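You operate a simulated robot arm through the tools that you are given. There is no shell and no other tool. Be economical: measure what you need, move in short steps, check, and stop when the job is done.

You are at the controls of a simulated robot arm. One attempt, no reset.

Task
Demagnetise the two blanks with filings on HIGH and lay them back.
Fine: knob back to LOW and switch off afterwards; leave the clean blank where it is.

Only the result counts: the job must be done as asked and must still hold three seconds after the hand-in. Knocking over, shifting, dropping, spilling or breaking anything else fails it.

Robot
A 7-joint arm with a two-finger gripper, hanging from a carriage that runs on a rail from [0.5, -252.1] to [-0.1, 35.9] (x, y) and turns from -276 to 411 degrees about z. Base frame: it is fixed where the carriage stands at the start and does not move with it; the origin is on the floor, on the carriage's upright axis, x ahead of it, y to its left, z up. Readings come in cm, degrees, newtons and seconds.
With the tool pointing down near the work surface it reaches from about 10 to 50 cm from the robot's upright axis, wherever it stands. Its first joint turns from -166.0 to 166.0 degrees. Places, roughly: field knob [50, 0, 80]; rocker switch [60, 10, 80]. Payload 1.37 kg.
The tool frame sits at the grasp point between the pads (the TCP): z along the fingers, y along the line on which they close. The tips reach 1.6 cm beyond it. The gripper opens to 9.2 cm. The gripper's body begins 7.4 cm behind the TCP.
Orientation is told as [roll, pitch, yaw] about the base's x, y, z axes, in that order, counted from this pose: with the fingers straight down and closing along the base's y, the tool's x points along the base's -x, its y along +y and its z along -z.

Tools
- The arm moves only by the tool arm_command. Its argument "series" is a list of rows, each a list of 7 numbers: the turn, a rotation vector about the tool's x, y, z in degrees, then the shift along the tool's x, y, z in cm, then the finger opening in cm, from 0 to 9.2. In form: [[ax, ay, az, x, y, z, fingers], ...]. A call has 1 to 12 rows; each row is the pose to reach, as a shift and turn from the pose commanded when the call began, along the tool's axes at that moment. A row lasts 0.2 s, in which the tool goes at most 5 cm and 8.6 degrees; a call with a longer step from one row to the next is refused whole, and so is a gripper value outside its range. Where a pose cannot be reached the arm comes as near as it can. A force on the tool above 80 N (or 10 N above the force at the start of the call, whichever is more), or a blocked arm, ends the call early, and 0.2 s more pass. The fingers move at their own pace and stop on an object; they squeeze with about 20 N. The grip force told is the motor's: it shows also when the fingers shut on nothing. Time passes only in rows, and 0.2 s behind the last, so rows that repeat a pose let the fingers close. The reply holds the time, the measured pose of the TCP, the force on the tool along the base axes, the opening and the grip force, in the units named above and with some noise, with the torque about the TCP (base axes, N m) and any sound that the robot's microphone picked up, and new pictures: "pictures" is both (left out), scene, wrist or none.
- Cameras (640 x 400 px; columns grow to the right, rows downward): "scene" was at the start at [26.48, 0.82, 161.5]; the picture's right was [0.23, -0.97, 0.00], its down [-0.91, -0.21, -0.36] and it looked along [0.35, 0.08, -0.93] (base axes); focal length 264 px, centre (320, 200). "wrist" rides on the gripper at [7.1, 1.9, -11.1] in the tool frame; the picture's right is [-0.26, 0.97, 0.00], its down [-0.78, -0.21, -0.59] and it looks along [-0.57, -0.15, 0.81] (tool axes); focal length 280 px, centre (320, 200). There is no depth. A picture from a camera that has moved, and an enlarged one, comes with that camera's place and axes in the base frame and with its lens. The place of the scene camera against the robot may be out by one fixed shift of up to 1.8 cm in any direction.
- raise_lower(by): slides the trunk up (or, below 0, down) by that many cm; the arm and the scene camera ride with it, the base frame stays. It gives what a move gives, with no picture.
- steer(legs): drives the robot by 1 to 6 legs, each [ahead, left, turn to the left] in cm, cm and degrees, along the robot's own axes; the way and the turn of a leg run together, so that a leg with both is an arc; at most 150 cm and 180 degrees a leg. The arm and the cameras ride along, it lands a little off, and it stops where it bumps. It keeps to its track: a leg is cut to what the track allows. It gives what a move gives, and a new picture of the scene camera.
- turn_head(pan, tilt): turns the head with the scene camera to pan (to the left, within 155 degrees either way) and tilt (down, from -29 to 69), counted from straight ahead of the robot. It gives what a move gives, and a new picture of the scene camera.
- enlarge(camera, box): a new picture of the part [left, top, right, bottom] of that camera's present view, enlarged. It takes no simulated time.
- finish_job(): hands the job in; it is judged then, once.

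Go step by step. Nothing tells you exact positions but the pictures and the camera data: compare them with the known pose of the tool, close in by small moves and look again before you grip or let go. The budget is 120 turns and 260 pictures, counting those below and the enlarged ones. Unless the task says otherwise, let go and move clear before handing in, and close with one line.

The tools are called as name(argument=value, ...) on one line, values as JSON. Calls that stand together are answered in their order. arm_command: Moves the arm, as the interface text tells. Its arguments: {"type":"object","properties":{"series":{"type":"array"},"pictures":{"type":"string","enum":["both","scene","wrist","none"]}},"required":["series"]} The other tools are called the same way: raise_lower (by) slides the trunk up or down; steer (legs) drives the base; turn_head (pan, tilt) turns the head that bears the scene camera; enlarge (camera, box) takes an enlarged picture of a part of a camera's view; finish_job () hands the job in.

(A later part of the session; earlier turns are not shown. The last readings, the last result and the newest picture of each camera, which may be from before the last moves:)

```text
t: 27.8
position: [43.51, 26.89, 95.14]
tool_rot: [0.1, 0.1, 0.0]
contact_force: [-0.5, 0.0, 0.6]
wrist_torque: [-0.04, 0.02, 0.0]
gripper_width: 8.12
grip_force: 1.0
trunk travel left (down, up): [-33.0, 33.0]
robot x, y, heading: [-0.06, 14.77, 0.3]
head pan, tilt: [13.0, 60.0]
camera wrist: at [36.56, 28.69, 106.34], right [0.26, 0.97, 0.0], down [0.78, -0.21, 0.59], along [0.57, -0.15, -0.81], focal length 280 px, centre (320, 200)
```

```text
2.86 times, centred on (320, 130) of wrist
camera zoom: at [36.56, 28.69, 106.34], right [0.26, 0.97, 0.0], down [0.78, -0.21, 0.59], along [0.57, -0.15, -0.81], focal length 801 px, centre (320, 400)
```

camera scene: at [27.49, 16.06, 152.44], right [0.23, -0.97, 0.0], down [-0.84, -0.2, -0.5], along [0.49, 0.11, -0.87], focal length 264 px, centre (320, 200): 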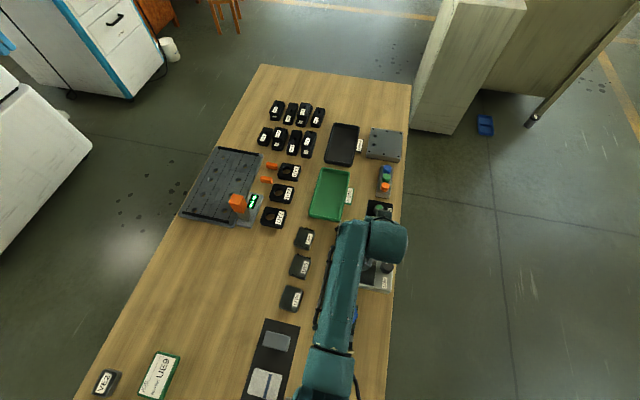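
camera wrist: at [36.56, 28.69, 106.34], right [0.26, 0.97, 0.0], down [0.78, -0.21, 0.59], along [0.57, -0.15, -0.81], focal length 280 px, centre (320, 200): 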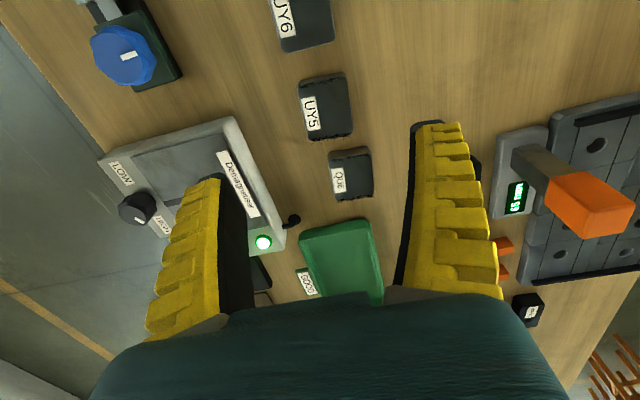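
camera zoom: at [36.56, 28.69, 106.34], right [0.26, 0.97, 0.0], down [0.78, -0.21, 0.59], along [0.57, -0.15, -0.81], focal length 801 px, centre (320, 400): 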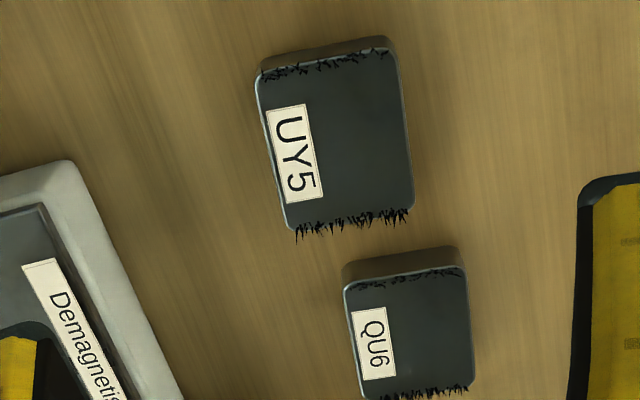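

UY5's top centre is at about (45.75, 27.0, 78), yawed −4.5°, 4.7 cm wide across y. I align above it and check.

arm_command(series=[[0, 0, 2, -1, 0.1, 3, 8], [0, 0, 4.5, -2.2, 0.1, 6, 8], [0, 0, 4.5, -2.2, 0.1, 10, 8], [0, 0, 4.5, -2.2, 0.1, 13, 8], [0, 0, 4.5, -2.2, 0.1, 13, 8]], pictures="wrist")

enlarge(camera="wrist", box=[200, 80, 440, 230])

```text
t: 29.0
position: [45.98, 26.73, 82.24]
tool_rot: [0.0, 0.0, -4.5]
contact_force: [0.5, 0.8, 0.6]
wrist_torque: [-0.02, -0.03, 0.02]
gripper_width: 8.11
grip_force: 0.9
trunk travel left (down, up): [-33.0, 33.0]
robot x, y, heading: [0.05, 14.89, 0.1]
head pan, tilt: [13.0, 60.0]
camera wrist: at [39.14, 29.28, 93.3], right [0.34, 0.94, 0.0], down [0.76, -0.27, 0.59], along [0.56, -0.2, -0.81], focal length 280 px, centre (320, 200)
```

wrist: 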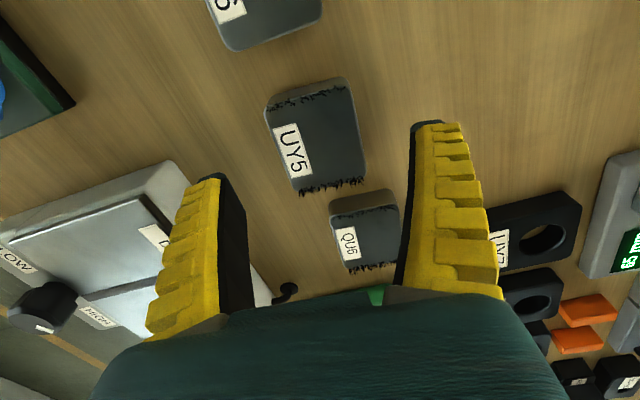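

```text
2.67 times, centred on (320, 155) of wrist
camera zoom: at [39.14, 29.28, 93.3], right [0.34, 0.94, 0.0], down [0.76, -0.27, 0.59], along [0.56, -0.2, -0.81], focal length 748 px, centre (320, 320)
```

zoom: 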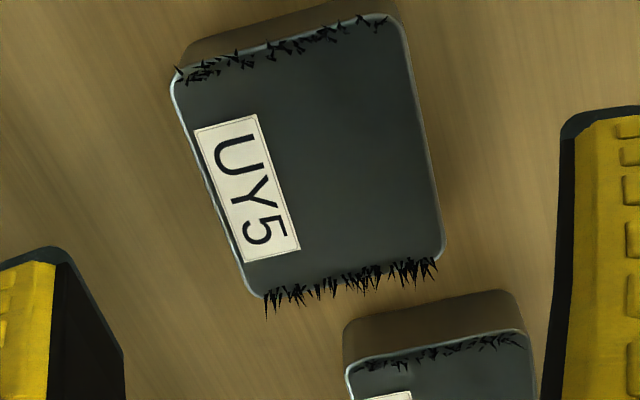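

Laterally centred; I shift 0.3 cm back, go down and close gently on UY5.

arm_command(series=[[0, 0, 1, 0.3, 0, 1, 8], [0, 0, 1, 0.3, 0, 2.5, 8], [0, 0, 1, 0.3, 0, 3.5, 8], [0, 0, 1, 0.3, 0, 3.9, 8], [0, 0, 1, 0.3, 0, 3.9, 8]], pictures="wrist")

```text
t: 30.2
position: [45.47, 26.81, 78.3]
tool_rot: [0.0, 0.0, -5.4]
contact_force: [0.4, -0.3, -0.5]
wrist_torque: [0.0, 0.01, 0.0]
gripper_width: 8.13
grip_force: 0.1
trunk travel left (down, up): [-33.0, 33.0]
robot x, y, heading: [-0.16, 14.84, 0.4]
head pan, tilt: [13.0, 60.0]
camera wrist: at [38.65, 29.44, 89.49], right [0.35, 0.94, 0.0], down [0.76, -0.28, 0.59], along [0.55, -0.21, -0.81], focal length 280 px, centre (320, 200)
```

wrist: 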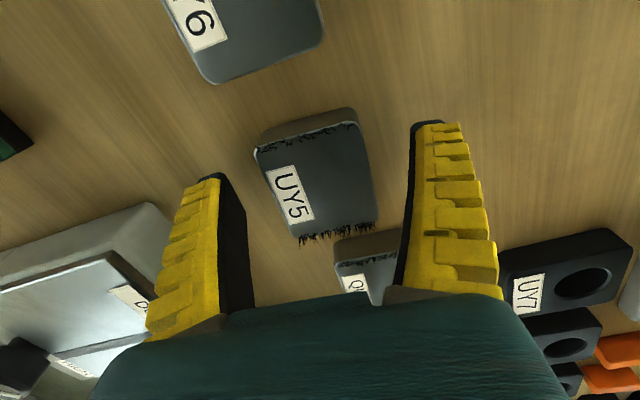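

arm_command(series=[[0, 0, 0, 0, 0, 0.3, 8], [0, 0, 0, 0, 0, 0.3, 6], [0, 0, 0, 0, 0, 0.3, 4], [0, 0, 0, 0, 0, 0.3, 4], [0, 0, 0, 0, 0, 0.3, 4]], pictures="wrist")

```text
t: 31.4
position: [45.49, 26.69, 77.98]
tool_rot: [0.0, 0.0, -5.4]
contact_force: [-2.3, -0.2, 6.4]
wrist_torque: [-0.03, 0.09, 0.14]
gripper_width: 4.66
grip_force: 20.4
trunk travel left (down, up): [-33.0, 33.0]
robot x, y, heading: [-0.27, 15.1, 0.1]
head pan, tilt: [13.0, 60.0]
camera wrist: at [38.67, 29.4, 89.24], right [0.35, 0.94, 0.0], down [0.76, -0.28, 0.59], along [0.55, -0.21, -0.81], focal length 280 px, centre (320, 200)
```

wrist: 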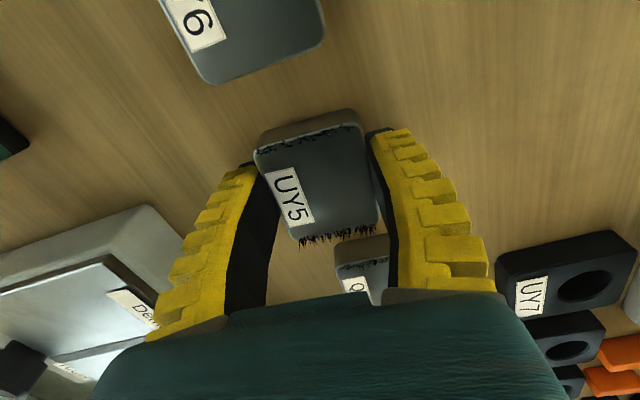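

UY5 is held (4.66 cm). I lift it and carry it over the coil.

arm_command(series=[[0, 0, 0, 0, 0, -1, 4], [0, 0, 0, 0, 0, -4, 4], [0, 0, 0, 0, 0, -8, 4], [0, 0, -2, -1.5, -3.5, -9, 4], [0, 0, -4, -3, -7, -9, 4], [0, 0, -5.4, -4.8, -10.5, -9, 4], [0, 0, -5.4, -6.2, -13.5, -9, 4], [0, 0, -5.4, -6.96, -15.16, -9, 4], [0, 0, -5.4, -6.96, -15.16, -9, 4]], pictures="wrist")

```text
t: 33.4
position: [51.01, 11.04, 87.09]
tool_rot: [0.0, 0.0, 0.0]
contact_force: [0.1, 0.3, -5.1]
wrist_torque: [-0.02, 0.02, 0.0]
gripper_width: 4.59
grip_force: 19.7
trunk travel left (down, up): [-33.0, 33.0]
robot x, y, heading: [-0.19, 15.06, 0.1]
head pan, tilt: [13.0, 60.0]
camera wrist: at [43.94, 13.02, 98.21], right [0.26, 0.96, 0.0], down [0.78, -0.21, 0.59], along [0.57, -0.15, -0.81], focal length 280 px, centre (320, 200)
```

wrist: 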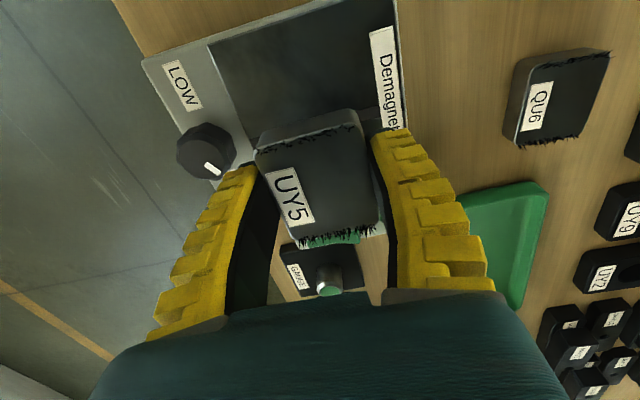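

Held well over the coil. I lower it step by step onto the plate.

arm_command(series=[[0, 0, 0, 0, 0, 1.5, 4], [0, 0, 0, 0, 0, 3, 4], [0, 0, 0, 0, 0, 4, 4], [0, 0, 0, 0, 0, 4.3, 4], [0, 0, 0, 0, 0, 4.5, 4]], pictures="wrist")

```text
t: 34.6
position: [50.88, 11.04, 82.68]
tool_rot: [0.0, -0.1, -0.1]
contact_force: [-1.2, -0.2, 0.0]
wrist_torque: [0.01, 0.17, -0.02]
gripper_width: 4.63
grip_force: 20.2
trunk travel left (down, up): [-33.0, 33.0]
robot x, y, heading: [-0.26, 15.16, 0.0]
head pan, tilt: [13.0, 60.0]
camera wrist: at [43.92, 12.98, 93.76], right [0.26, 0.96, 0.0], down [0.78, -0.21, 0.59], along [0.57, -0.16, -0.81], focal length 280 px, centre (320, 200)
```

wrist: 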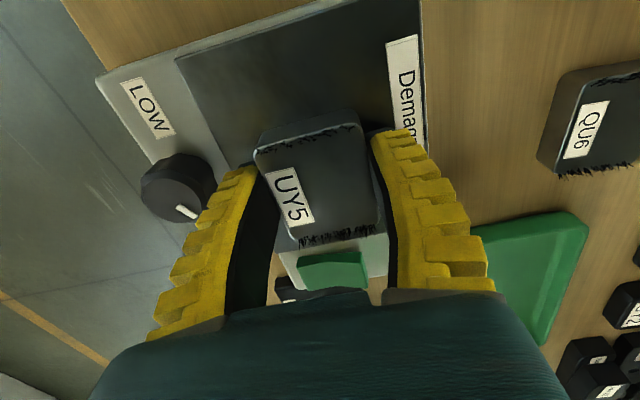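

It touches the plate (weight carried). I dwell about two seconds and look.

arm_command(series=[[0, 0, 0, 0, 0, 0, 4], [0, 0, 0, 0, 0, 0, 4], [0, 0, 0, 0, 0, 0, 4], [0, 0, 0, 0, 0, 0, 4], [0, 0, 0, 0, 0, 0, 4], [0, 0, 0, 0, 0, 0, 4], [0, 0, 0, 0, 0, 0, 4], [0, 0, 0, 0, 0, 0, 4], [0, 0, 0, 0, 0, 0, 4], [0, 0, 0, 0, 0, 0, 4]], pictures="wrist")

enlarge(camera="wrist", box=[230, 90, 410, 270])

```text
t: 36.8
position: [50.9, 11.07, 82.37]
tool_rot: [0.1, 0.0, 0.0]
contact_force: [-2.4, -0.7, 7.7]
wrist_torque: [-0.01, -0.02, 0.11]
gripper_width: 4.65
grip_force: 20.0
trunk travel left (down, up): [-33.0, 33.0]
robot x, y, heading: [0.22, 15.2, -0.0]
head pan, tilt: [13.0, 60.0]
camera wrist: at [43.93, 12.98, 93.74], right [0.26, 0.96, 0.0], down [0.78, -0.21, 0.59], along [0.57, -0.16, -0.81], focal length 280 px, centre (320, 200)
```

wrist: 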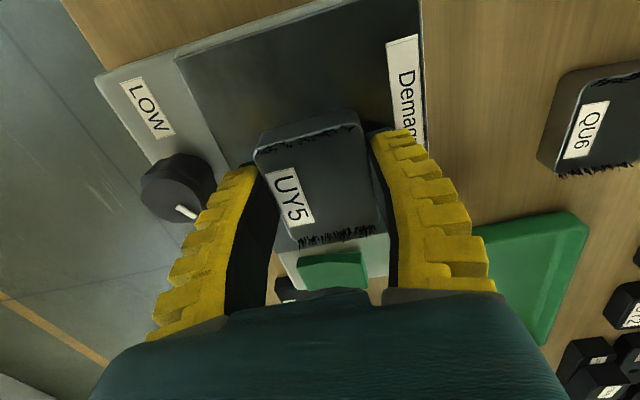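

```text
2.22 times, centred on (320, 180) of wrist
camera zoom: at [43.93, 12.98, 93.74], right [0.26, 0.96, 0.0], down [0.78, -0.21, 0.59], along [0.57, -0.16, -0.81], focal length 623 px, centre (320, 244)
```

zoom: 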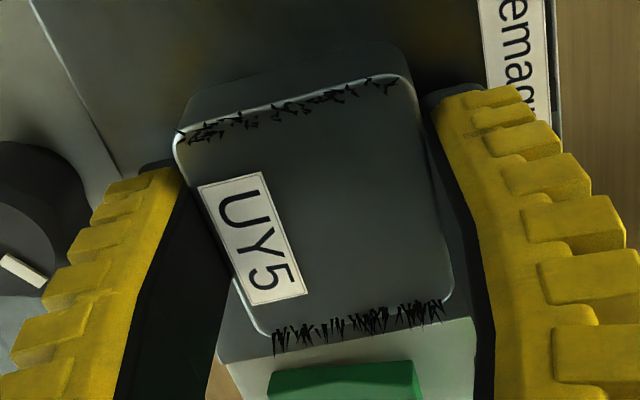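

Filings remain while in the field, as with a real demagnetiser. I withdraw it slowly straight up.

arm_command(series=[[0, 0, 0, 0, 0, -0.5, 4], [0, 0, 0, 0, 0, -1, 4], [0, 0, 0, 0, 0, -1.5, 4], [0, 0, 0, 0, 0, -2, 4], [0, 0, 0, 0, 0, -2.5, 4], [0, 0, 0, 0, 0, -3, 4], [0, 0, 0, 0, 0, -3.5, 4], [0, 0, 0, 0, 0, -4, 4], [0, 0, 0, 0, 0, -4.5, 4], [0, 0, 0, 0, 0, -5, 4], [0, 0, 0, 0, 0, -5.5, 4], [0, 0, 0, 0, 0, -6, 4]], pictures="wrist")

enlarge(camera="wrist", box=[230, 90, 410, 270])

```text
t: 39.4
position: [50.69, 11.06, 88.55]
tool_rot: [-0.1, -0.1, 0.0]
contact_force: [0.2, -0.3, -4.8]
wrist_torque: [0.0, 0.0, 0.01]
gripper_width: 4.58
grip_force: 19.9
trunk travel left (down, up): [-33.0, 33.0]
robot x, y, heading: [-0.08, 14.77, 0.0]
head pan, tilt: [13.0, 60.0]
camera wrist: at [43.85, 13.1, 99.78], right [0.26, 0.96, 0.0], down [0.78, -0.21, 0.59], along [0.57, -0.16, -0.81], focal length 280 px, centre (320, 200)
```

wrist: 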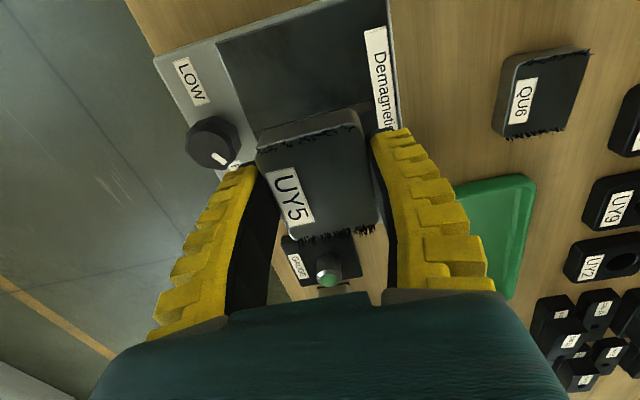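

```text
2.22 times, centred on (320, 180) of wrist
camera zoom: at [43.85, 13.1, 99.78], right [0.26, 0.96, 0.0], down [0.78, -0.21, 0.59], along [0.57, -0.16, -0.81], focal length 623 px, centre (320, 244)
```

zoom: 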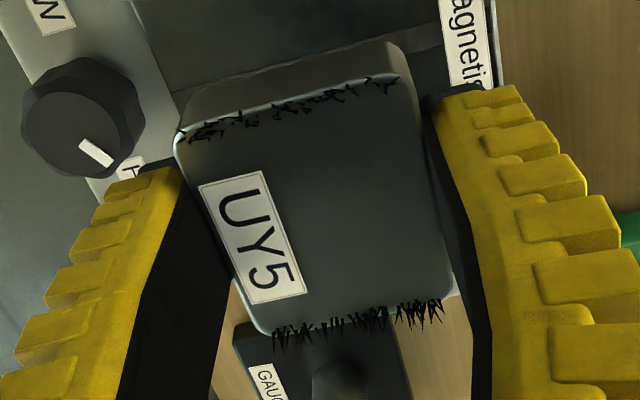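

Filings still there; I keep withdrawing slowly to leave the field entirely.

arm_command(series=[[0, 0, 0, 0, 0, -0.6, 4], [0, 0, 0, 0, 0, -1.2, 4], [0, 0, 0, 0, 0, -1.8, 4], [0, 0, 0, 0, 0, -2.4, 4], [0, 0, 0, 0, 0, -3, 4], [0, 0, 0, 0, 0, -3.6, 4], [0, 0, 0, 0, 0, -4.2, 4], [0, 0, 0, 0, 0, -4.8, 4], [0, 0, 0, 0, 0, -5.4, 4], [0, 0, 0, 0, 0, -6, 4], [0, 0, 0, 0, 0, -6.6, 4], [0, 0, 0, 0, 0, -7.2, 4]], pictures="both")

enlarge(camera="wrist", box=[230, 90, 410, 270])

```text
t: 42.0
position: [50.72, 11.11, 95.76]
tool_rot: [-0.1, -0.1, -0.1]
contact_force: [-0.1, 0.5, -4.6]
wrist_torque: [-0.01, -0.01, -0.01]
gripper_width: 4.61
grip_force: 19.7
trunk travel left (down, up): [-33.0, 33.0]
robot x, y, heading: [-0.15, 15.4, 0.1]
head pan, tilt: [13.0, 60.0]
camera scene: at [27.48, 16.06, 152.43], right [0.23, -0.97, 0.0], down [-0.84, -0.2, -0.5], along [0.49, 0.11, -0.87], focal length 264 px, centre (320, 200)
camera wrist: at [43.87, 13.08, 106.93], right [0.26, 0.96, 0.0], down [0.78, -0.21, 0.59], along [0.57, -0.15, -0.81], focal length 280 px, centre (320, 200)
```

scene: 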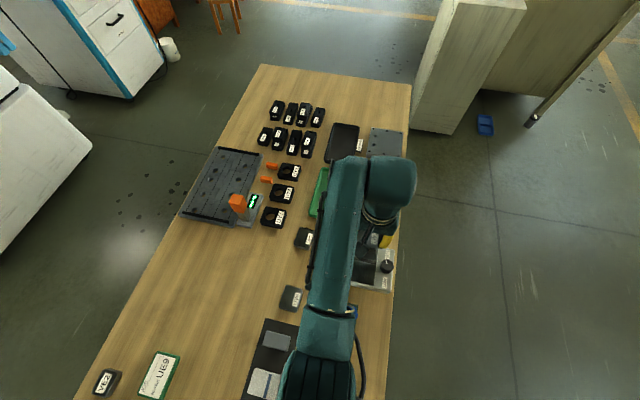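
wrist: 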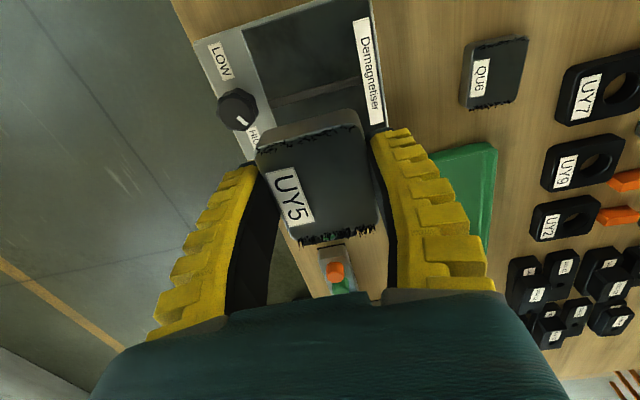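

```text
2.22 times, centred on (320, 180) of wrist
camera zoom: at [43.87, 13.08, 106.93], right [0.26, 0.96, 0.0], down [0.78, -0.21, 0.59], along [0.57, -0.15, -0.81], focal length 623 px, centre (320, 244)
```

zoom: 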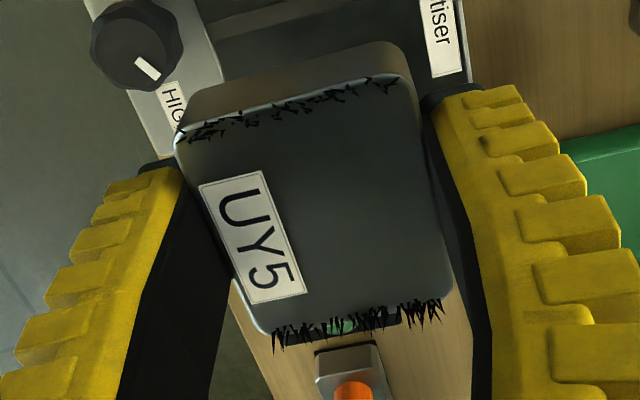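

Unchanged. I check whether the lamp is still lit by moving sideways.

arm_command(series=[[0, 0, 0, 0.5, 3, 0, 4], [0, 0, 0, 1, 6, 0, 4], [0, 0, 0, 2, 9, 0, 4], [0, 0, 0, 3, 12, 0, 4]], pictures="wrist")

enlarge(camera="wrist", box=[60, 20, 400, 260])

```text
t: 43.0
position: [47.78, 23.27, 95.61]
tool_rot: [0.0, 0.0, -0.2]
contact_force: [0.1, 0.0, -4.7]
wrist_torque: [0.03, 0.02, 0.04]
gripper_width: 4.58
grip_force: 20.1
trunk travel left (down, up): [-33.0, 33.0]
robot x, y, heading: [-0.09, 14.73, 0.1]
head pan, tilt: [13.0, 60.0]
camera wrist: at [40.82, 25.21, 106.83], right [0.26, 0.96, 0.0], down [0.78, -0.21, 0.59], along [0.57, -0.15, -0.81], focal length 280 px, centre (320, 200)
```

wrist: 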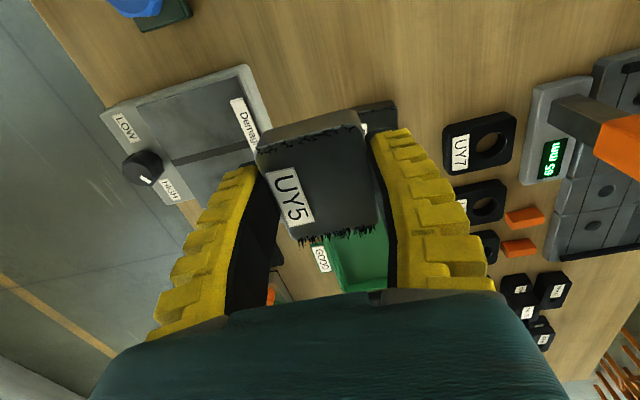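

```text
1.67 times, centred on (230, 140) of wrist
camera zoom: at [40.82, 25.21, 106.83], right [0.26, 0.96, 0.0], down [0.78, -0.21, 0.59], along [0.57, -0.15, -0.81], focal length 467 px, centre (470, 300)
```

zoom: 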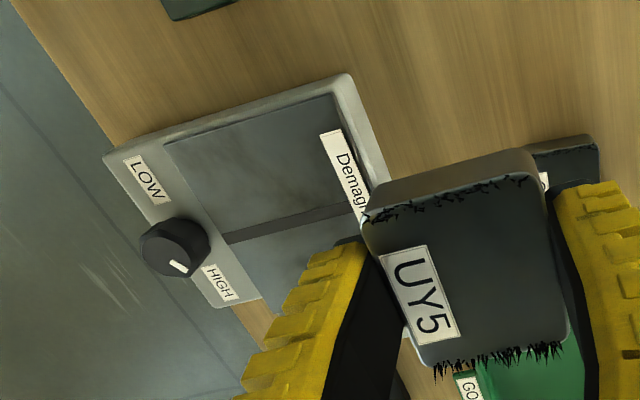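

enlarge(camera="scene", box=[290, 190, 410, 300])

```text
3.64 times, centred on (350, 245) of scene
camera zoom: at [27.48, 16.07, 152.44], right [0.23, -0.97, 0.0], down [-0.84, -0.2, -0.5], along [0.49, 0.11, -0.87], focal length 962 px, centre (211, 36)
```

zoom: 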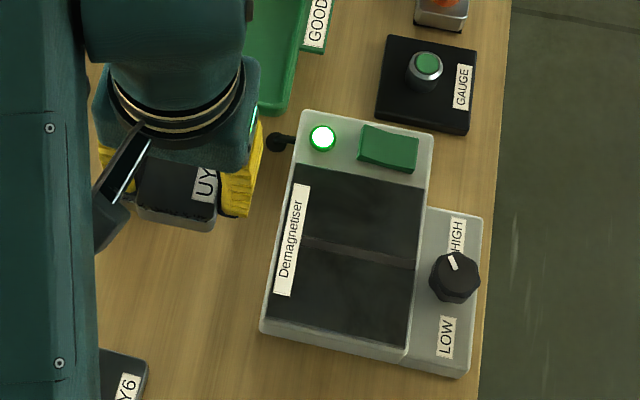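

The lamp is lit and the knob on HIGH, so perhaps the withdrawal was too fast or too short. I return to the coil, dwell longer, then draw away more slowly.

arm_command(series=[[0, 0, 0, -1, -4, 0, 4], [0, 0, 0, -2, -8, 0, 4], [0, 0, 0, -3, -12.2, 0, 4], [0, 0, 0, -3.2, -12.2, 3, 4], [0, 0, 0, -3.2, -12.2, 6, 4], [0, 0, 0, -3.2, -12.2, 9, 4], [0, 0, 0, -3.2, -12.2, 11, 4], [0, 0, 0, -3.2, -12.2, 12, 4], [0, 0, 0, -3.2, -12.2, 12.5, 4], [0, 0, 0, -3.2, -12.2, 12.8, 4], [0, 0, 0, -3.2, -12.2, 13.1, 4]], pictures="none")

arm_command(series=[[0, 0, 0, 0, 0, 0, 4], [0, 0, 0, 0, 0, 0, 4], [0, 0, 0, 0, 0, 0, 4], [0, 0, 0, 0, 0, 0, 4], [0, 0, 0, 0, 0, 0, 4], [0, 0, 0, 0, 0, 0, 4], [0, 0, 0, 0, 0, 0, 4], [0, 0, 0, 0, 0, 0, 4], [0, 0, 0, 0, 0, 0, 4], [0, 0, 0, 0, 0, 0, 4], [0, 0, 0, 0, 0, 0, 4], [0, 0, 0, 0, 0, 0, 4]], pictures="both")

enlarge(camera="scene", box=[290, 190, 410, 300])

```text
t: 45.4
position: [51.06, 10.94, 82.63]
tool_rot: [0.0, 0.0, -0.1]
contact_force: [-0.3, 0.0, -5.2]
wrist_torque: [-0.01, 0.0, -0.01]
gripper_width: 4.59
grip_force: 20.1
trunk travel left (down, up): [-33.0, 33.0]
robot x, y, heading: [-0.15, 15.54, 0.3]
head pan, tilt: [13.0, 60.0]
```

```text
t: 48.0
position: [50.97, 10.97, 82.63]
tool_rot: [0.0, 0.0, 0.0]
contact_force: [-0.3, 0.3, -4.0]
wrist_torque: [-0.04, 0.02, -0.01]
gripper_width: 4.59
grip_force: 20.2
trunk travel left (down, up): [-33.0, 33.0]
robot x, y, heading: [-0.25, 14.55, 0.0]
head pan, tilt: [13.0, 60.0]
camera scene: at [27.48, 16.06, 152.43], right [0.23, -0.97, 0.0], down [-0.84, -0.2, -0.5], along [0.49, 0.11, -0.87], focal length 264 px, centre (320, 200)
camera wrist: at [44.04, 12.88, 93.81], right [0.26, 0.96, 0.0], down [0.78, -0.21, 0.59], along [0.57, -0.16, -0.81], focal length 280 px, centre (320, 200)
```

scene: 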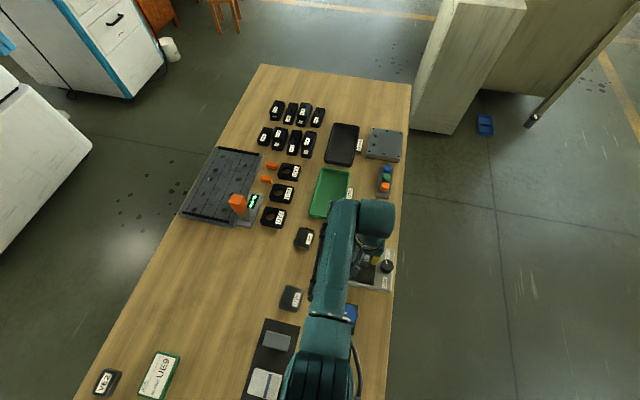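
wrist: 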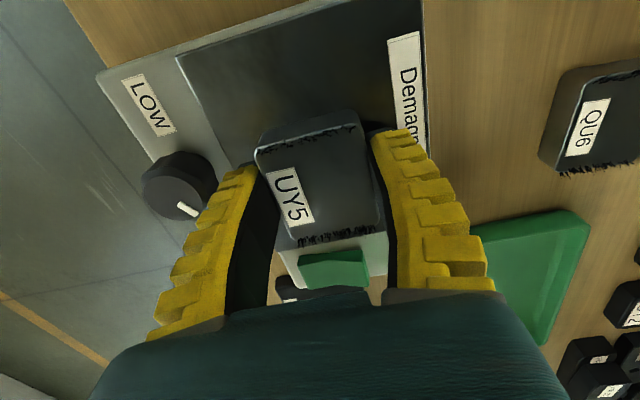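

```text
3.64 times, centred on (350, 245) of scene
camera zoom: at [27.48, 16.06, 152.43], right [0.23, -0.97, 0.0], down [-0.84, -0.2, -0.5], along [0.49, 0.11, -0.87], focal length 962 px, centre (211, 36)
```

zoom: 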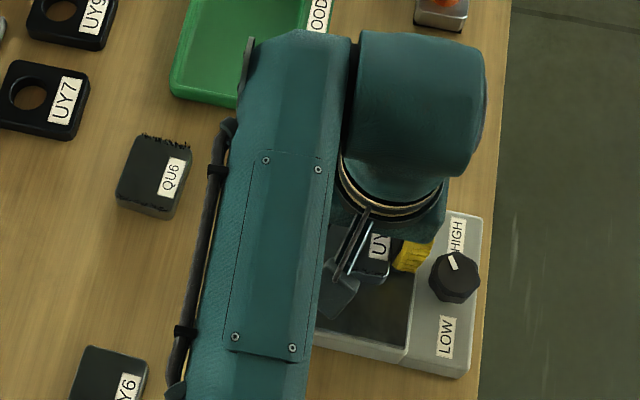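

I draw it away slowly (about 1.2 cm/s) toward home, just above the plate level.

arm_command(series=[[0, 0, 0, 0.05, 0.24, 0, 4], [0, 0, 0, 0.1, 0.48, 0, 4], [0, 0, 0, 0.15, 0.72, 0, 4], [0, 0, 0, 0.2, 0.96, 0, 4], [0, 0, 0, 0.25, 1.2, 0, 4], [0, 0, 0, 0.3, 1.44, 0, 4], [0, 0, 0, 0.35, 1.68, 0, 4], [0, 0, 0, 0.4, 1.92, 0, 4], [0, 0, 0, 0.45, 2.16, 0, 4], [0, 0, 0, 0.5, 2.4, 0, 4], [0, 0, 0, 0.55, 2.64, 0, 4], [0, 0, 0, 0.6, 2.88, 0, 4]], pictures="none")

arm_command(series=[[0, 0, 0, 0.05, 0.24, 0, 4], [0, 0, 0, 0.1, 0.48, 0, 4], [0, 0, 0, 0.15, 0.72, 0, 4], [0, 0, 0, 0.2, 0.96, 0, 4], [0, 0, 0, 0.25, 1.2, 0, 4], [0, 0, 0, 0.3, 1.44, 0, 4], [0, 0, 0, 0.35, 1.68, 0, 4], [0, 0, 0, 0.4, 1.92, 0, 4], [0, 0, 0, 0.45, 2.16, 0, 4], [0, 0, 0, 0.5, 2.4, 0, 4], [0, 0, 0, 0.55, 2.64, 0, 4], [0, 0, 0, 0.6, 2.88, 0, 4]], pictures="none")

arm_command(series=[[0, 0, 0, 0.05, 0.24, 0, 4], [0, 0, 0, 0.1, 0.48, 0, 4], [0, 0, 0, 0.15, 0.72, 0, 4], [0, 0, 0, 0.2, 0.96, 0, 4], [0, 0, 0, 0.25, 1.2, 0, 4], [0, 0, 0, 0.3, 1.44, 0, 4], [0, 0, 0, 0.35, 1.68, 0, 4], [0, 0, 0, 0.4, 1.92, 0, 4], [0, 0, 0, 0.45, 2.16, 0, 4], [0, 0, 0, 0.5, 2.4, 0, 4], [0, 0, 0, 0.55, 2.64, 0, 4], [0, 0, 0, 0.6, 2.88, 0, 4]], pictures="wrist")

enlarge(camera="wrist", box=[230, 90, 410, 270])

```text
t: 50.6
position: [50.35, 13.88, 82.78]
tool_rot: [0.0, 0.0, 0.0]
contact_force: [0.7, -0.3, -4.9]
wrist_torque: [-0.01, 0.01, 0.02]
gripper_width: 4.6
grip_force: 20.2
trunk travel left (down, up): [-33.0, 33.0]
robot x, y, heading: [0.24, 14.76, -0.0]
head pan, tilt: [13.0, 60.0]
```

```text
t: 53.2
position: [49.84, 16.69, 82.63]
tool_rot: [0.0, 0.0, -0.2]
contact_force: [0.2, 0.2, -3.9]
wrist_torque: [0.05, 0.03, 0.01]
gripper_width: 4.57
grip_force: 19.8
trunk travel left (down, up): [-33.0, 33.0]
robot x, y, heading: [-0.07, 14.92, -0.1]
head pan, tilt: [13.0, 60.0]
```

```text
t: 55.8
position: [49.23, 19.54, 82.53]
tool_rot: [-0.1, 0.0, -0.1]
contact_force: [-0.3, 0.5, -4.7]
wrist_torque: [-0.01, 0.02, 0.0]
gripper_width: 4.61
grip_force: 20.2
trunk travel left (down, up): [-33.0, 33.0]
robot x, y, heading: [0.14, 14.9, 0.2]
head pan, tilt: [13.0, 60.0]
camera wrist: at [42.3, 21.53, 93.84], right [0.26, 0.96, 0.0], down [0.78, -0.21, 0.59], along [0.57, -0.16, -0.81], focal length 280 px, centre (320, 200)
```

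wrist: 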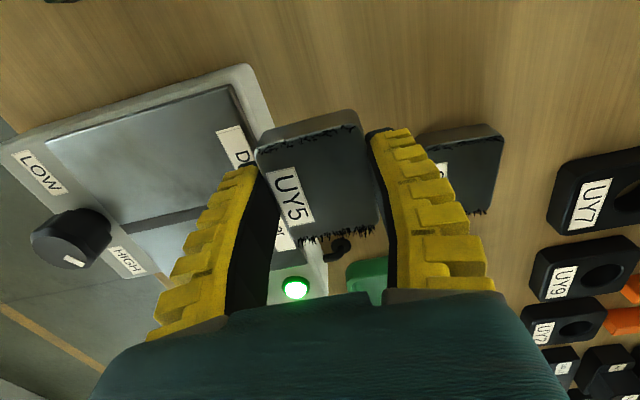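

```text
2.22 times, centred on (320, 180) of wrist
camera zoom: at [42.3, 21.53, 93.84], right [0.26, 0.96, 0.0], down [0.78, -0.21, 0.59], along [0.57, -0.16, -0.81], focal length 623 px, centre (320, 244)
```

zoom: 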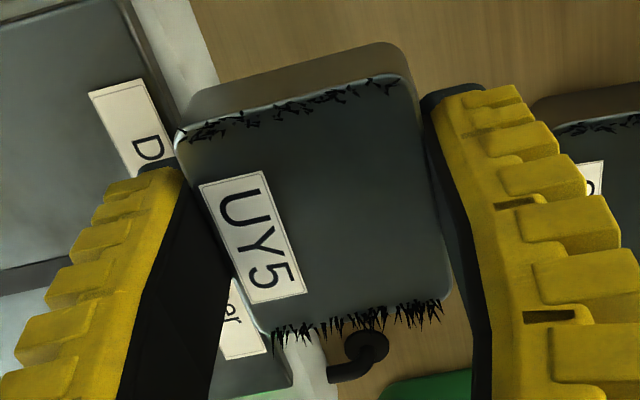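

Still attached at ~9 cm; I keep going slowly, out and up.

arm_command(series=[[0, 0, 0, 0.1, 0.25, -0.2, 4], [0, 0, 0, 0.2, 0.5, -0.4, 4], [0, 0, 0, 0.3, 0.75, -0.6, 4], [0, 0, 0, 0.4, 1.0, -0.8, 4], [0, 0, 0, 0.5, 1.25, -1.0, 4], [0, 0, 0, 0.6, 1.5, -1.2, 4], [0, 0, 0, 0.7, 1.75, -1.4, 4], [0, 0, 0, 0.8, 2.0, -1.6, 4], [0, 0, 0, 0.9, 2.25, -1.8, 4], [0, 0, 0, 1.0, 2.5, -2.0, 4], [0, 0, 0, 1.1, 2.75, -2.2, 4], [0, 0, 0, 1.2, 3.0, -2.4, 4]], pictures="none")

arm_command(series=[[0, 0, 0, 0.1, 0.25, -0.2, 4], [0, 0, 0, 0.2, 0.5, -0.4, 4], [0, 0, 0, 0.3, 0.75, -0.6, 4], [0, 0, 0, 0.4, 1.0, -0.8, 4], [0, 0, 0, 0.5, 1.25, -1.0, 4], [0, 0, 0, 0.6, 1.5, -1.2, 4], [0, 0, 0, 0.7, 1.75, -1.4, 4], [0, 0, 0, 0.8, 2.0, -1.6, 4], [0, 0, 0, 0.9, 2.25, -1.8, 4], [0, 0, 0, 1.0, 2.5, -2.0, 4], [0, 0, 0, 1.1, 2.75, -2.2, 4], [0, 0, 0, 1.2, 3.0, -2.4, 4]], pictures="none")

arm_command(series=[[0, 0, 0, 0.1, 0.25, -0.2, 4], [0, 0, 0, 0.2, 0.5, -0.4, 4], [0, 0, 0, 0.3, 0.75, -0.6, 4], [0, 0, 0, 0.4, 1.0, -0.8, 4], [0, 0, 0, 0.5, 1.25, -1.0, 4], [0, 0, 0, 0.6, 1.5, -1.2, 4], [0, 0, 0, 0.7, 1.75, -1.4, 4], [0, 0, 0, 0.8, 2.0, -1.6, 4], [0, 0, 0, 0.9, 2.25, -1.8, 4], [0, 0, 0, 1.0, 2.5, -2.0, 4], [0, 0, 0, 1.1, 2.75, -2.2, 4], [0, 0, 0, 1.2, 3.0, -2.4, 4]], pictures="wrist")

enlarge(camera="wrist", box=[230, 90, 410, 270])

```text
t: 58.4
position: [48.07, 22.67, 85.0]
tool_rot: [0.0, 0.0, -0.2]
contact_force: [0.5, -0.1, -4.0]
wrist_torque: [-0.01, 0.02, 0.02]
gripper_width: 4.59
grip_force: 19.9
trunk travel left (down, up): [-33.0, 33.0]
robot x, y, heading: [0.36, 14.98, -0.1]
head pan, tilt: [13.0, 60.0]
```

```text
t: 61.0
position: [46.84, 25.58, 87.66]
tool_rot: [0.1, 0.0, 0.0]
contact_force: [-0.7, 0.0, -4.4]
wrist_torque: [-0.01, 0.03, -0.02]
gripper_width: 4.6
grip_force: 20.4
trunk travel left (down, up): [-33.0, 33.0]
robot x, y, heading: [-0.25, 15.01, 0.5]
head pan, tilt: [13.0, 60.0]
```

```text
t: 63.6
position: [45.75, 28.56, 89.92]
tool_rot: [0.1, 0.0, -0.1]
contact_force: [-0.3, -1.2, -4.8]
wrist_torque: [-0.03, 0.01, 0.01]
gripper_width: 4.57
grip_force: 19.9
trunk travel left (down, up): [-33.0, 33.0]
robot x, y, heading: [-0.05, 14.82, 0.1]
head pan, tilt: [13.0, 60.0]
camera wrist: at [38.72, 30.5, 101.11], right [0.26, 0.96, 0.0], down [0.78, -0.21, 0.59], along [0.57, -0.16, -0.81], focal length 280 px, centre (320, 200)
```

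wrist: 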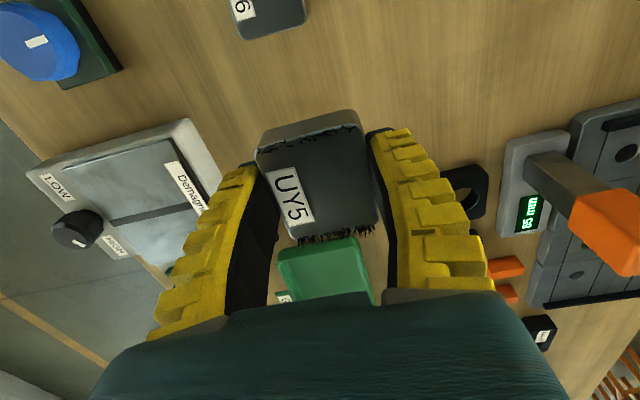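

```text
2.22 times, centred on (320, 180) of wrist
camera zoom: at [38.72, 30.5, 101.11], right [0.26, 0.96, 0.0], down [0.78, -0.21, 0.59], along [0.57, -0.16, -0.81], focal length 623 px, centre (320, 244)
```

zoom: 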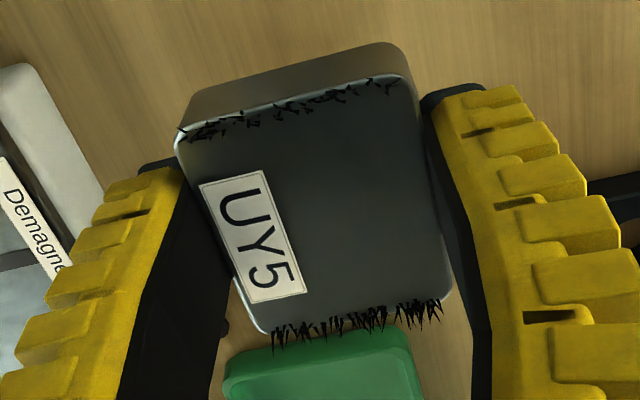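

Still attached at 20 cm. Before changing approach, I check whether a greater distance does it.

arm_command(series=[[0, 0, 0, 0, 0.1, -1, 4], [0, 0, 0, 0, 0.2, -2, 4], [0, 0, 0, 0, 0.3, -3, 4], [0, 0, 0, 0, 0.4, -4, 4], [0, 0, 0, 0, 0.5, -5, 4], [0, 0, 0, 0, 0.6, -6, 4], [0, 0, 0, 0, 0.7, -7, 4], [0, 0, 0, 0, 0.8, -8, 4], [0, 0, 0, 0, 0.9, -9, 4], [0, 0, 0, 0, 1, -10, 4], [0, 0, 0, 0, 1, -11, 4], [0, 0, 0, 0, 1, -12, 4]], pictures="both")

enlarge(camera="wrist", box=[230, 90, 410, 270])

enlarge(camera="scene", box=[340, 200, 410, 300])

```text
t: 66.2
position: [45.77, 29.42, 101.8]
tool_rot: [0.0, 0.0, -0.2]
contact_force: [-0.3, 0.0, -4.9]
wrist_torque: [0.05, 0.02, -0.03]
gripper_width: 4.57
grip_force: 20.1
trunk travel left (down, up): [-33.0, 33.0]
robot x, y, heading: [-0.08, 14.91, 0.1]
head pan, tilt: [13.0, 60.0]
camera scene: at [27.48, 16.06, 152.43], right [0.23, -0.97, 0.0], down [-0.84, -0.2, -0.5], along [0.49, 0.11, -0.87], focal length 264 px, centre (320, 200)
camera wrist: at [38.78, 31.47, 113.08], right [0.26, 0.96, 0.0], down [0.78, -0.21, 0.59], along [0.57, -0.16, -0.81], focal length 280 px, centre (320, 200)
```

scene: 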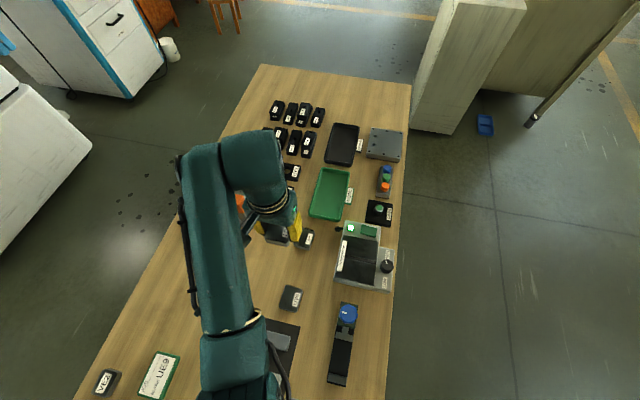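
wrist: 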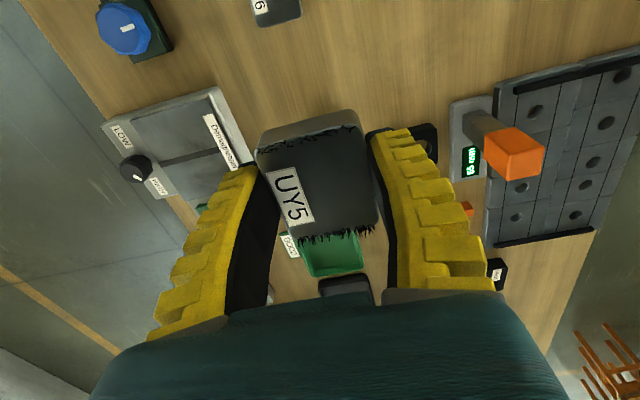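

```text
2.22 times, centred on (320, 180) of wrist
camera zoom: at [38.78, 31.47, 113.08], right [0.26, 0.96, 0.0], down [0.78, -0.21, 0.59], along [0.57, -0.16, -0.81], focal length 623 px, centre (320, 244)
```

zoom: 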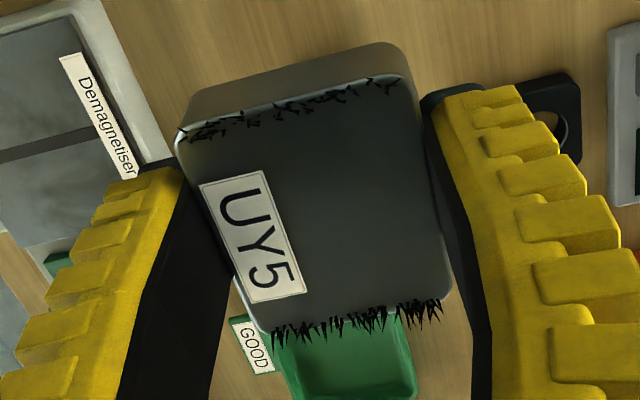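

```text
4.00 times, centred on (375, 250) of scene
camera zoom: at [27.48, 16.06, 152.43], right [0.23, -0.97, 0.0], down [-0.84, -0.2, -0.5], along [0.49, 0.11, -0.87], focal length 1058 px, centre (100, 0)
```

zoom: 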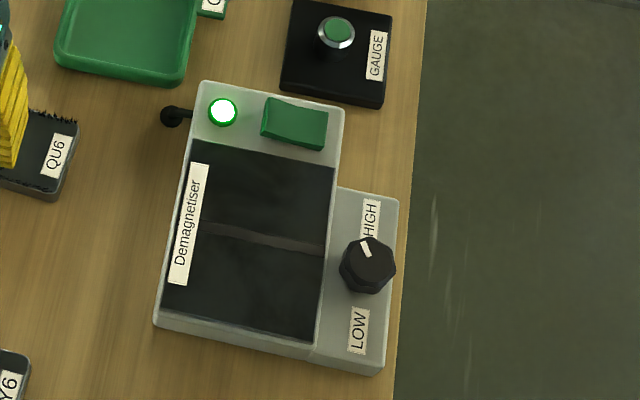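

Everything is set right, yet no change. Next I try actually laying the blank on the plate and releasing it for a few seconds.

arm_command(series=[[0, 0, 0, -1, -4, 2, 4], [0, 0, 0, -2, -8, 4, 4], [0, 0, 0, -3.2, -12, 6, 4], [0, 0, 0, -4.4, -16, 8, 4], [0, 0, 0, -5.2, -18.4, 11, 4], [0, 0, 0, -5.2, -18.4, 14, 4], [0, 0, 0, -5.2, -18.4, 16.5, 4], [0, 0, 0, -5.2, -18.4, 18, 4], [0, 0, 0, -5.2, -18.4, 18.8, 4], [0, 0, 0, -5.2, -18.4, 19.2, 4], [0, 0, 0, -5.2, -18.4, 19.4, 4]], pictures="none")

```text
t: 68.6
position: [51.08, 11.26, 82.57]
tool_rot: [0.0, -0.1, -0.1]
contact_force: [-5.1, 0.9, 9.9]
wrist_torque: [0.04, 0.29, 0.01]
gripper_width: 4.7
grip_force: 19.9
trunk travel left (down, up): [-33.0, 33.0]
robot x, y, heading: [0.21, 15.03, 0.1]
head pan, tilt: [13.0, 60.0]
```

arm_command(series=[[0, 0, 0, 0, 0, -0.1, 4], [0, 0, 0, 0, 0, -0.1, 6], [0, 0, 0, 0, 0, -0.1, 6], [0, 0, 0, 0, 0, -0.1, 6], [0, 0, 0, 0, 0, -0.1, 6], [0, 0, 0, 0, 0, -0.1, 6], [0, 0, 0, 0, 0, -0.1, 6], [0, 0, 0, 0, 0, -0.1, 6], [0, 0, 0, 0, 0, -0.1, 6], [0, 0, 0, 0, 0, -0.1, 6], [0, 0, 0, 0, 0, -0.1, 6], [0, 0, 0, 0, 0, -0.1, 6]], pictures="wrist")

enlarge(camera="wrist", box=[210, 90, 430, 270])

```text
t: 71.2
position: [50.9, 11.24, 82.62]
tool_rot: [0.0, -0.1, -0.2]
contact_force: [-0.2, 0.7, 0.4]
wrist_torque: [0.0, 0.0, 0.01]
gripper_width: 6.24
grip_force: 1.6
trunk travel left (down, up): [-33.0, 33.0]
robot x, y, heading: [-0.33, 14.98, 0.1]
head pan, tilt: [13.0, 60.0]
camera wrist: at [43.92, 13.13, 93.8], right [0.26, 0.96, 0.0], down [0.78, -0.21, 0.59], along [0.57, -0.16, -0.81], focal length 280 px, centre (320, 200)
```

wrist: 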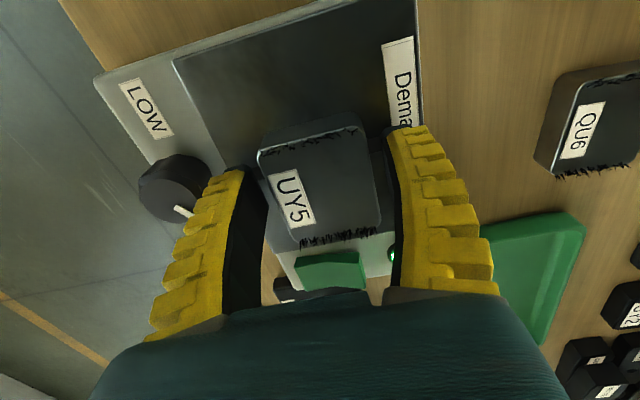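

```text
2.22 times, centred on (320, 180) of wrist
camera zoom: at [43.92, 13.13, 93.8], right [0.26, 0.96, 0.0], down [0.78, -0.21, 0.59], along [0.57, -0.16, -0.81], focal length 623 px, centre (320, 244)
```

zoom: 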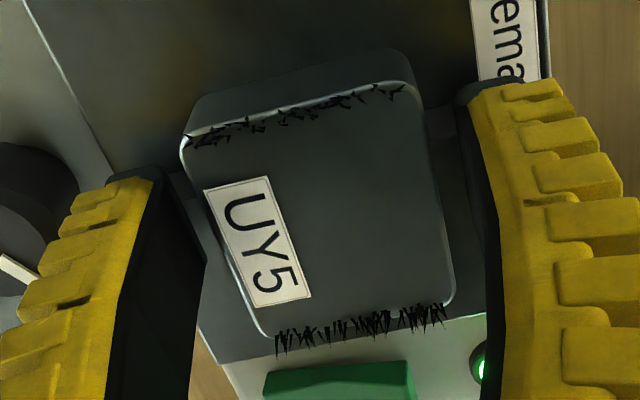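

arm_command(series=[[0, 0, 0, 0, 0, 0, 6], [0, 0, 0, 0, 0, 0, 6], [0, 0, 0, 0, 0, 0, 6], [0, 0, 0, 0, 0, 0, 6], [0, 0, 0, 0, 0, 0, 6], [0, 0, 0, 0, 0, 0, 6], [0, 0, 0, 0, 0, 0, 6], [0, 0, 0, 0, 0, 0, 6], [0, 0, 0, 0, 0, 0, 6], [0, 0, 0, 0, 0, 0, 6], [0, 0, 0, 0, 0, 0, 6], [0, 0, 0, 0, 0, 0, 6]], pictures="none")

arm_command(series=[[0, 0, 0, 0, 0, 0, 6], [0, 0, 0, 0, 0, 0, 6], [0, 0, 0, 0, 0, 0, 6], [0, 0, 0, 0, 0, 0, 6], [0, 0, 0, 0, 0, 0, 6], [0, 0, 0, 0, 0, 0, 6], [0, 0, 0, 0, 0, 0, 6], [0, 0, 0, 0, 0, 0, 6], [0, 0, 0, 0, 0, 0, 4], [0, 0, 0, 0, 0, 0, 4], [0, 0, 0, 0, 0, 0, 4], [0, 0, 0, 0, 0, 0, 4]], pictures="wrist")

enlarge(camera="wrist", box=[210, 90, 430, 270])

```text
t: 73.8
position: [51.0, 11.23, 82.69]
tool_rot: [0.0, 0.0, -0.1]
contact_force: [0.0, -0.2, 0.2]
wrist_torque: [0.0, -0.01, 0.01]
gripper_width: 6.27
grip_force: 1.9
trunk travel left (down, up): [-33.0, 33.0]
robot x, y, heading: [0.18, 14.66, -0.3]
head pan, tilt: [13.0, 60.0]
```

```text
t: 76.4
position: [50.89, 11.3, 82.65]
tool_rot: [0.0, 0.1, -0.1]
contact_force: [-3.5, 1.0, 6.7]
wrist_torque: [0.01, 0.21, 0.01]
gripper_width: 4.69
grip_force: 19.9
trunk travel left (down, up): [-33.0, 33.0]
robot x, y, heading: [0.03, 14.98, -0.1]
head pan, tilt: [13.0, 60.0]
camera wrist: at [43.92, 13.15, 93.84], right [0.26, 0.96, 0.0], down [0.78, -0.21, 0.59], along [0.57, -0.16, -0.81], focal length 280 px, centre (320, 200)
```

wrist: 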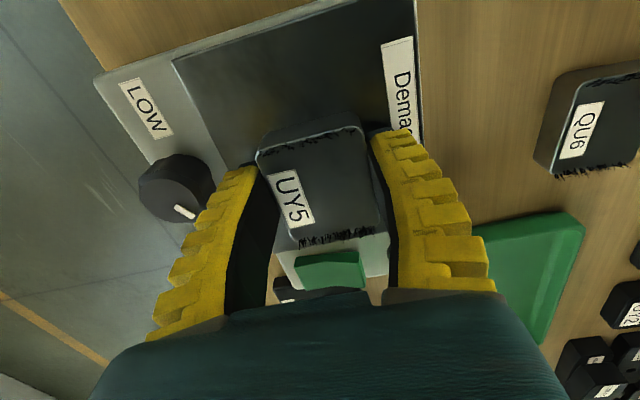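

```text
2.22 times, centred on (320, 180) of wrist
camera zoom: at [43.92, 13.15, 93.84], right [0.26, 0.96, 0.0], down [0.78, -0.21, 0.59], along [0.57, -0.16, -0.81], focal length 623 px, centre (320, 244)
```

zoom: 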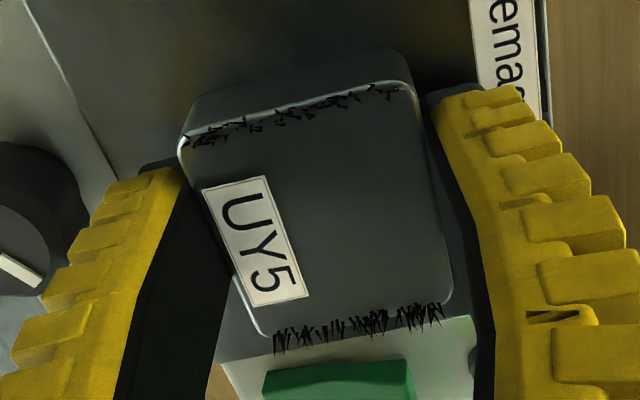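

Static dwelling does nothing. I lift a hair and slide it slowly back and forth across the gap strip.

arm_command(series=[[0, 0, 0, 0, 0, -0.15, 4], [0, 0, 0, 0.3, 0, -0.2, 4], [0, 0, 0, 0.6, 0, -0.2, 4], [0, 0, 0, 0.9, 0, -0.2, 4], [0, 0, 0, 1.2, 0, -0.2, 4], [0, 0, 0, 1.5, 0, -0.2, 4], [0, 0, 0, 1.8, 0, -0.2, 4], [0, 0, 0, 2.1, 0, -0.2, 4], [0, 0, 0, 2.4, 0, -0.2, 4], [0, 0, 0, 2.7, 0, -0.2, 4], [0, 0, 0, 3.0, 0, -0.2, 4], [0, 0, 0, 3.3, 0, -0.2, 4]], pictures="wrist")

arm_command(series=[[0, 0, 0, -0.45, 0, 0, 4], [0, 0, 0, -0.9, 0, 0, 4], [0, 0, 0, -1.35, 0, 0, 4], [0, 0, 0, -1.8, 0, 0, 4], [0, 0, 0, -2.25, 0, 0, 4], [0, 0, 0, -2.7, 0, 0, 4], [0, 0, 0, -3.15, 0, 0, 4], [0, 0, 0, -3.6, 0, 0, 4], [0, 0, 0, -4.05, 0, 0, 4], [0, 0, 0, -4.5, 0, 0, 4], [0, 0, 0, -4.95, 0, 0, 4], [0, 0, 0, -5.4, 0, 0, 4]], pictures="wrist")

```text
t: 79.0
position: [47.43, 11.06, 82.71]
tool_rot: [0.0, 0.0, -0.1]
contact_force: [0.0, 0.1, 0.2]
wrist_torque: [-0.01, 0.04, -0.01]
gripper_width: 4.59
grip_force: 20.1
trunk travel left (down, up): [-33.0, 33.0]
robot x, y, heading: [-0.17, 14.65, -0.1]
head pan, tilt: [13.0, 60.0]
camera wrist: at [40.51, 13.14, 93.92], right [0.26, 0.96, 0.0], down [0.78, -0.21, 0.59], along [0.57, -0.16, -0.81], focal length 280 px, centre (320, 200)
```

wrist: 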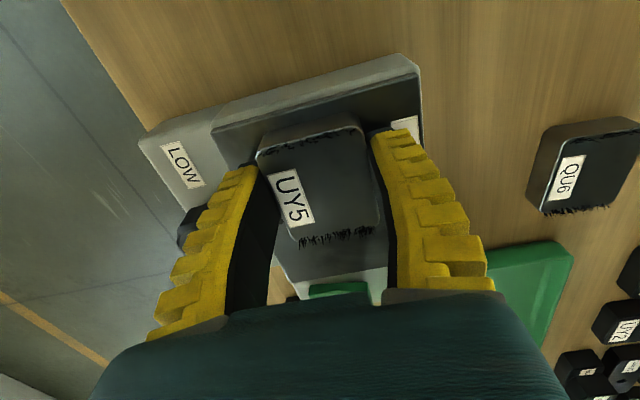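

```text
t: 81.6
position: [52.96, 11.18, 82.74]
tool_rot: [0.0, 0.0, 0.0]
contact_force: [0.1, 0.2, 0.1]
wrist_torque: [0.0, 0.07, 0.0]
gripper_width: 4.57
grip_force: 19.7
trunk travel left (down, up): [-33.0, 33.0]
robot x, y, heading: [-0.04, 14.96, -0.2]
head pan, tilt: [13.0, 60.0]
camera wrist: at [45.96, 13.08, 93.94], right [0.26, 0.96, 0.0], down [0.78, -0.21, 0.59], along [0.57, -0.16, -0.81], focal length 280 px, centre (320, 200)
```

wrist: 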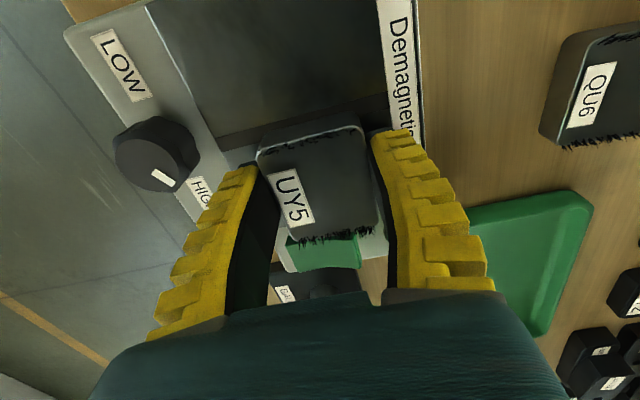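

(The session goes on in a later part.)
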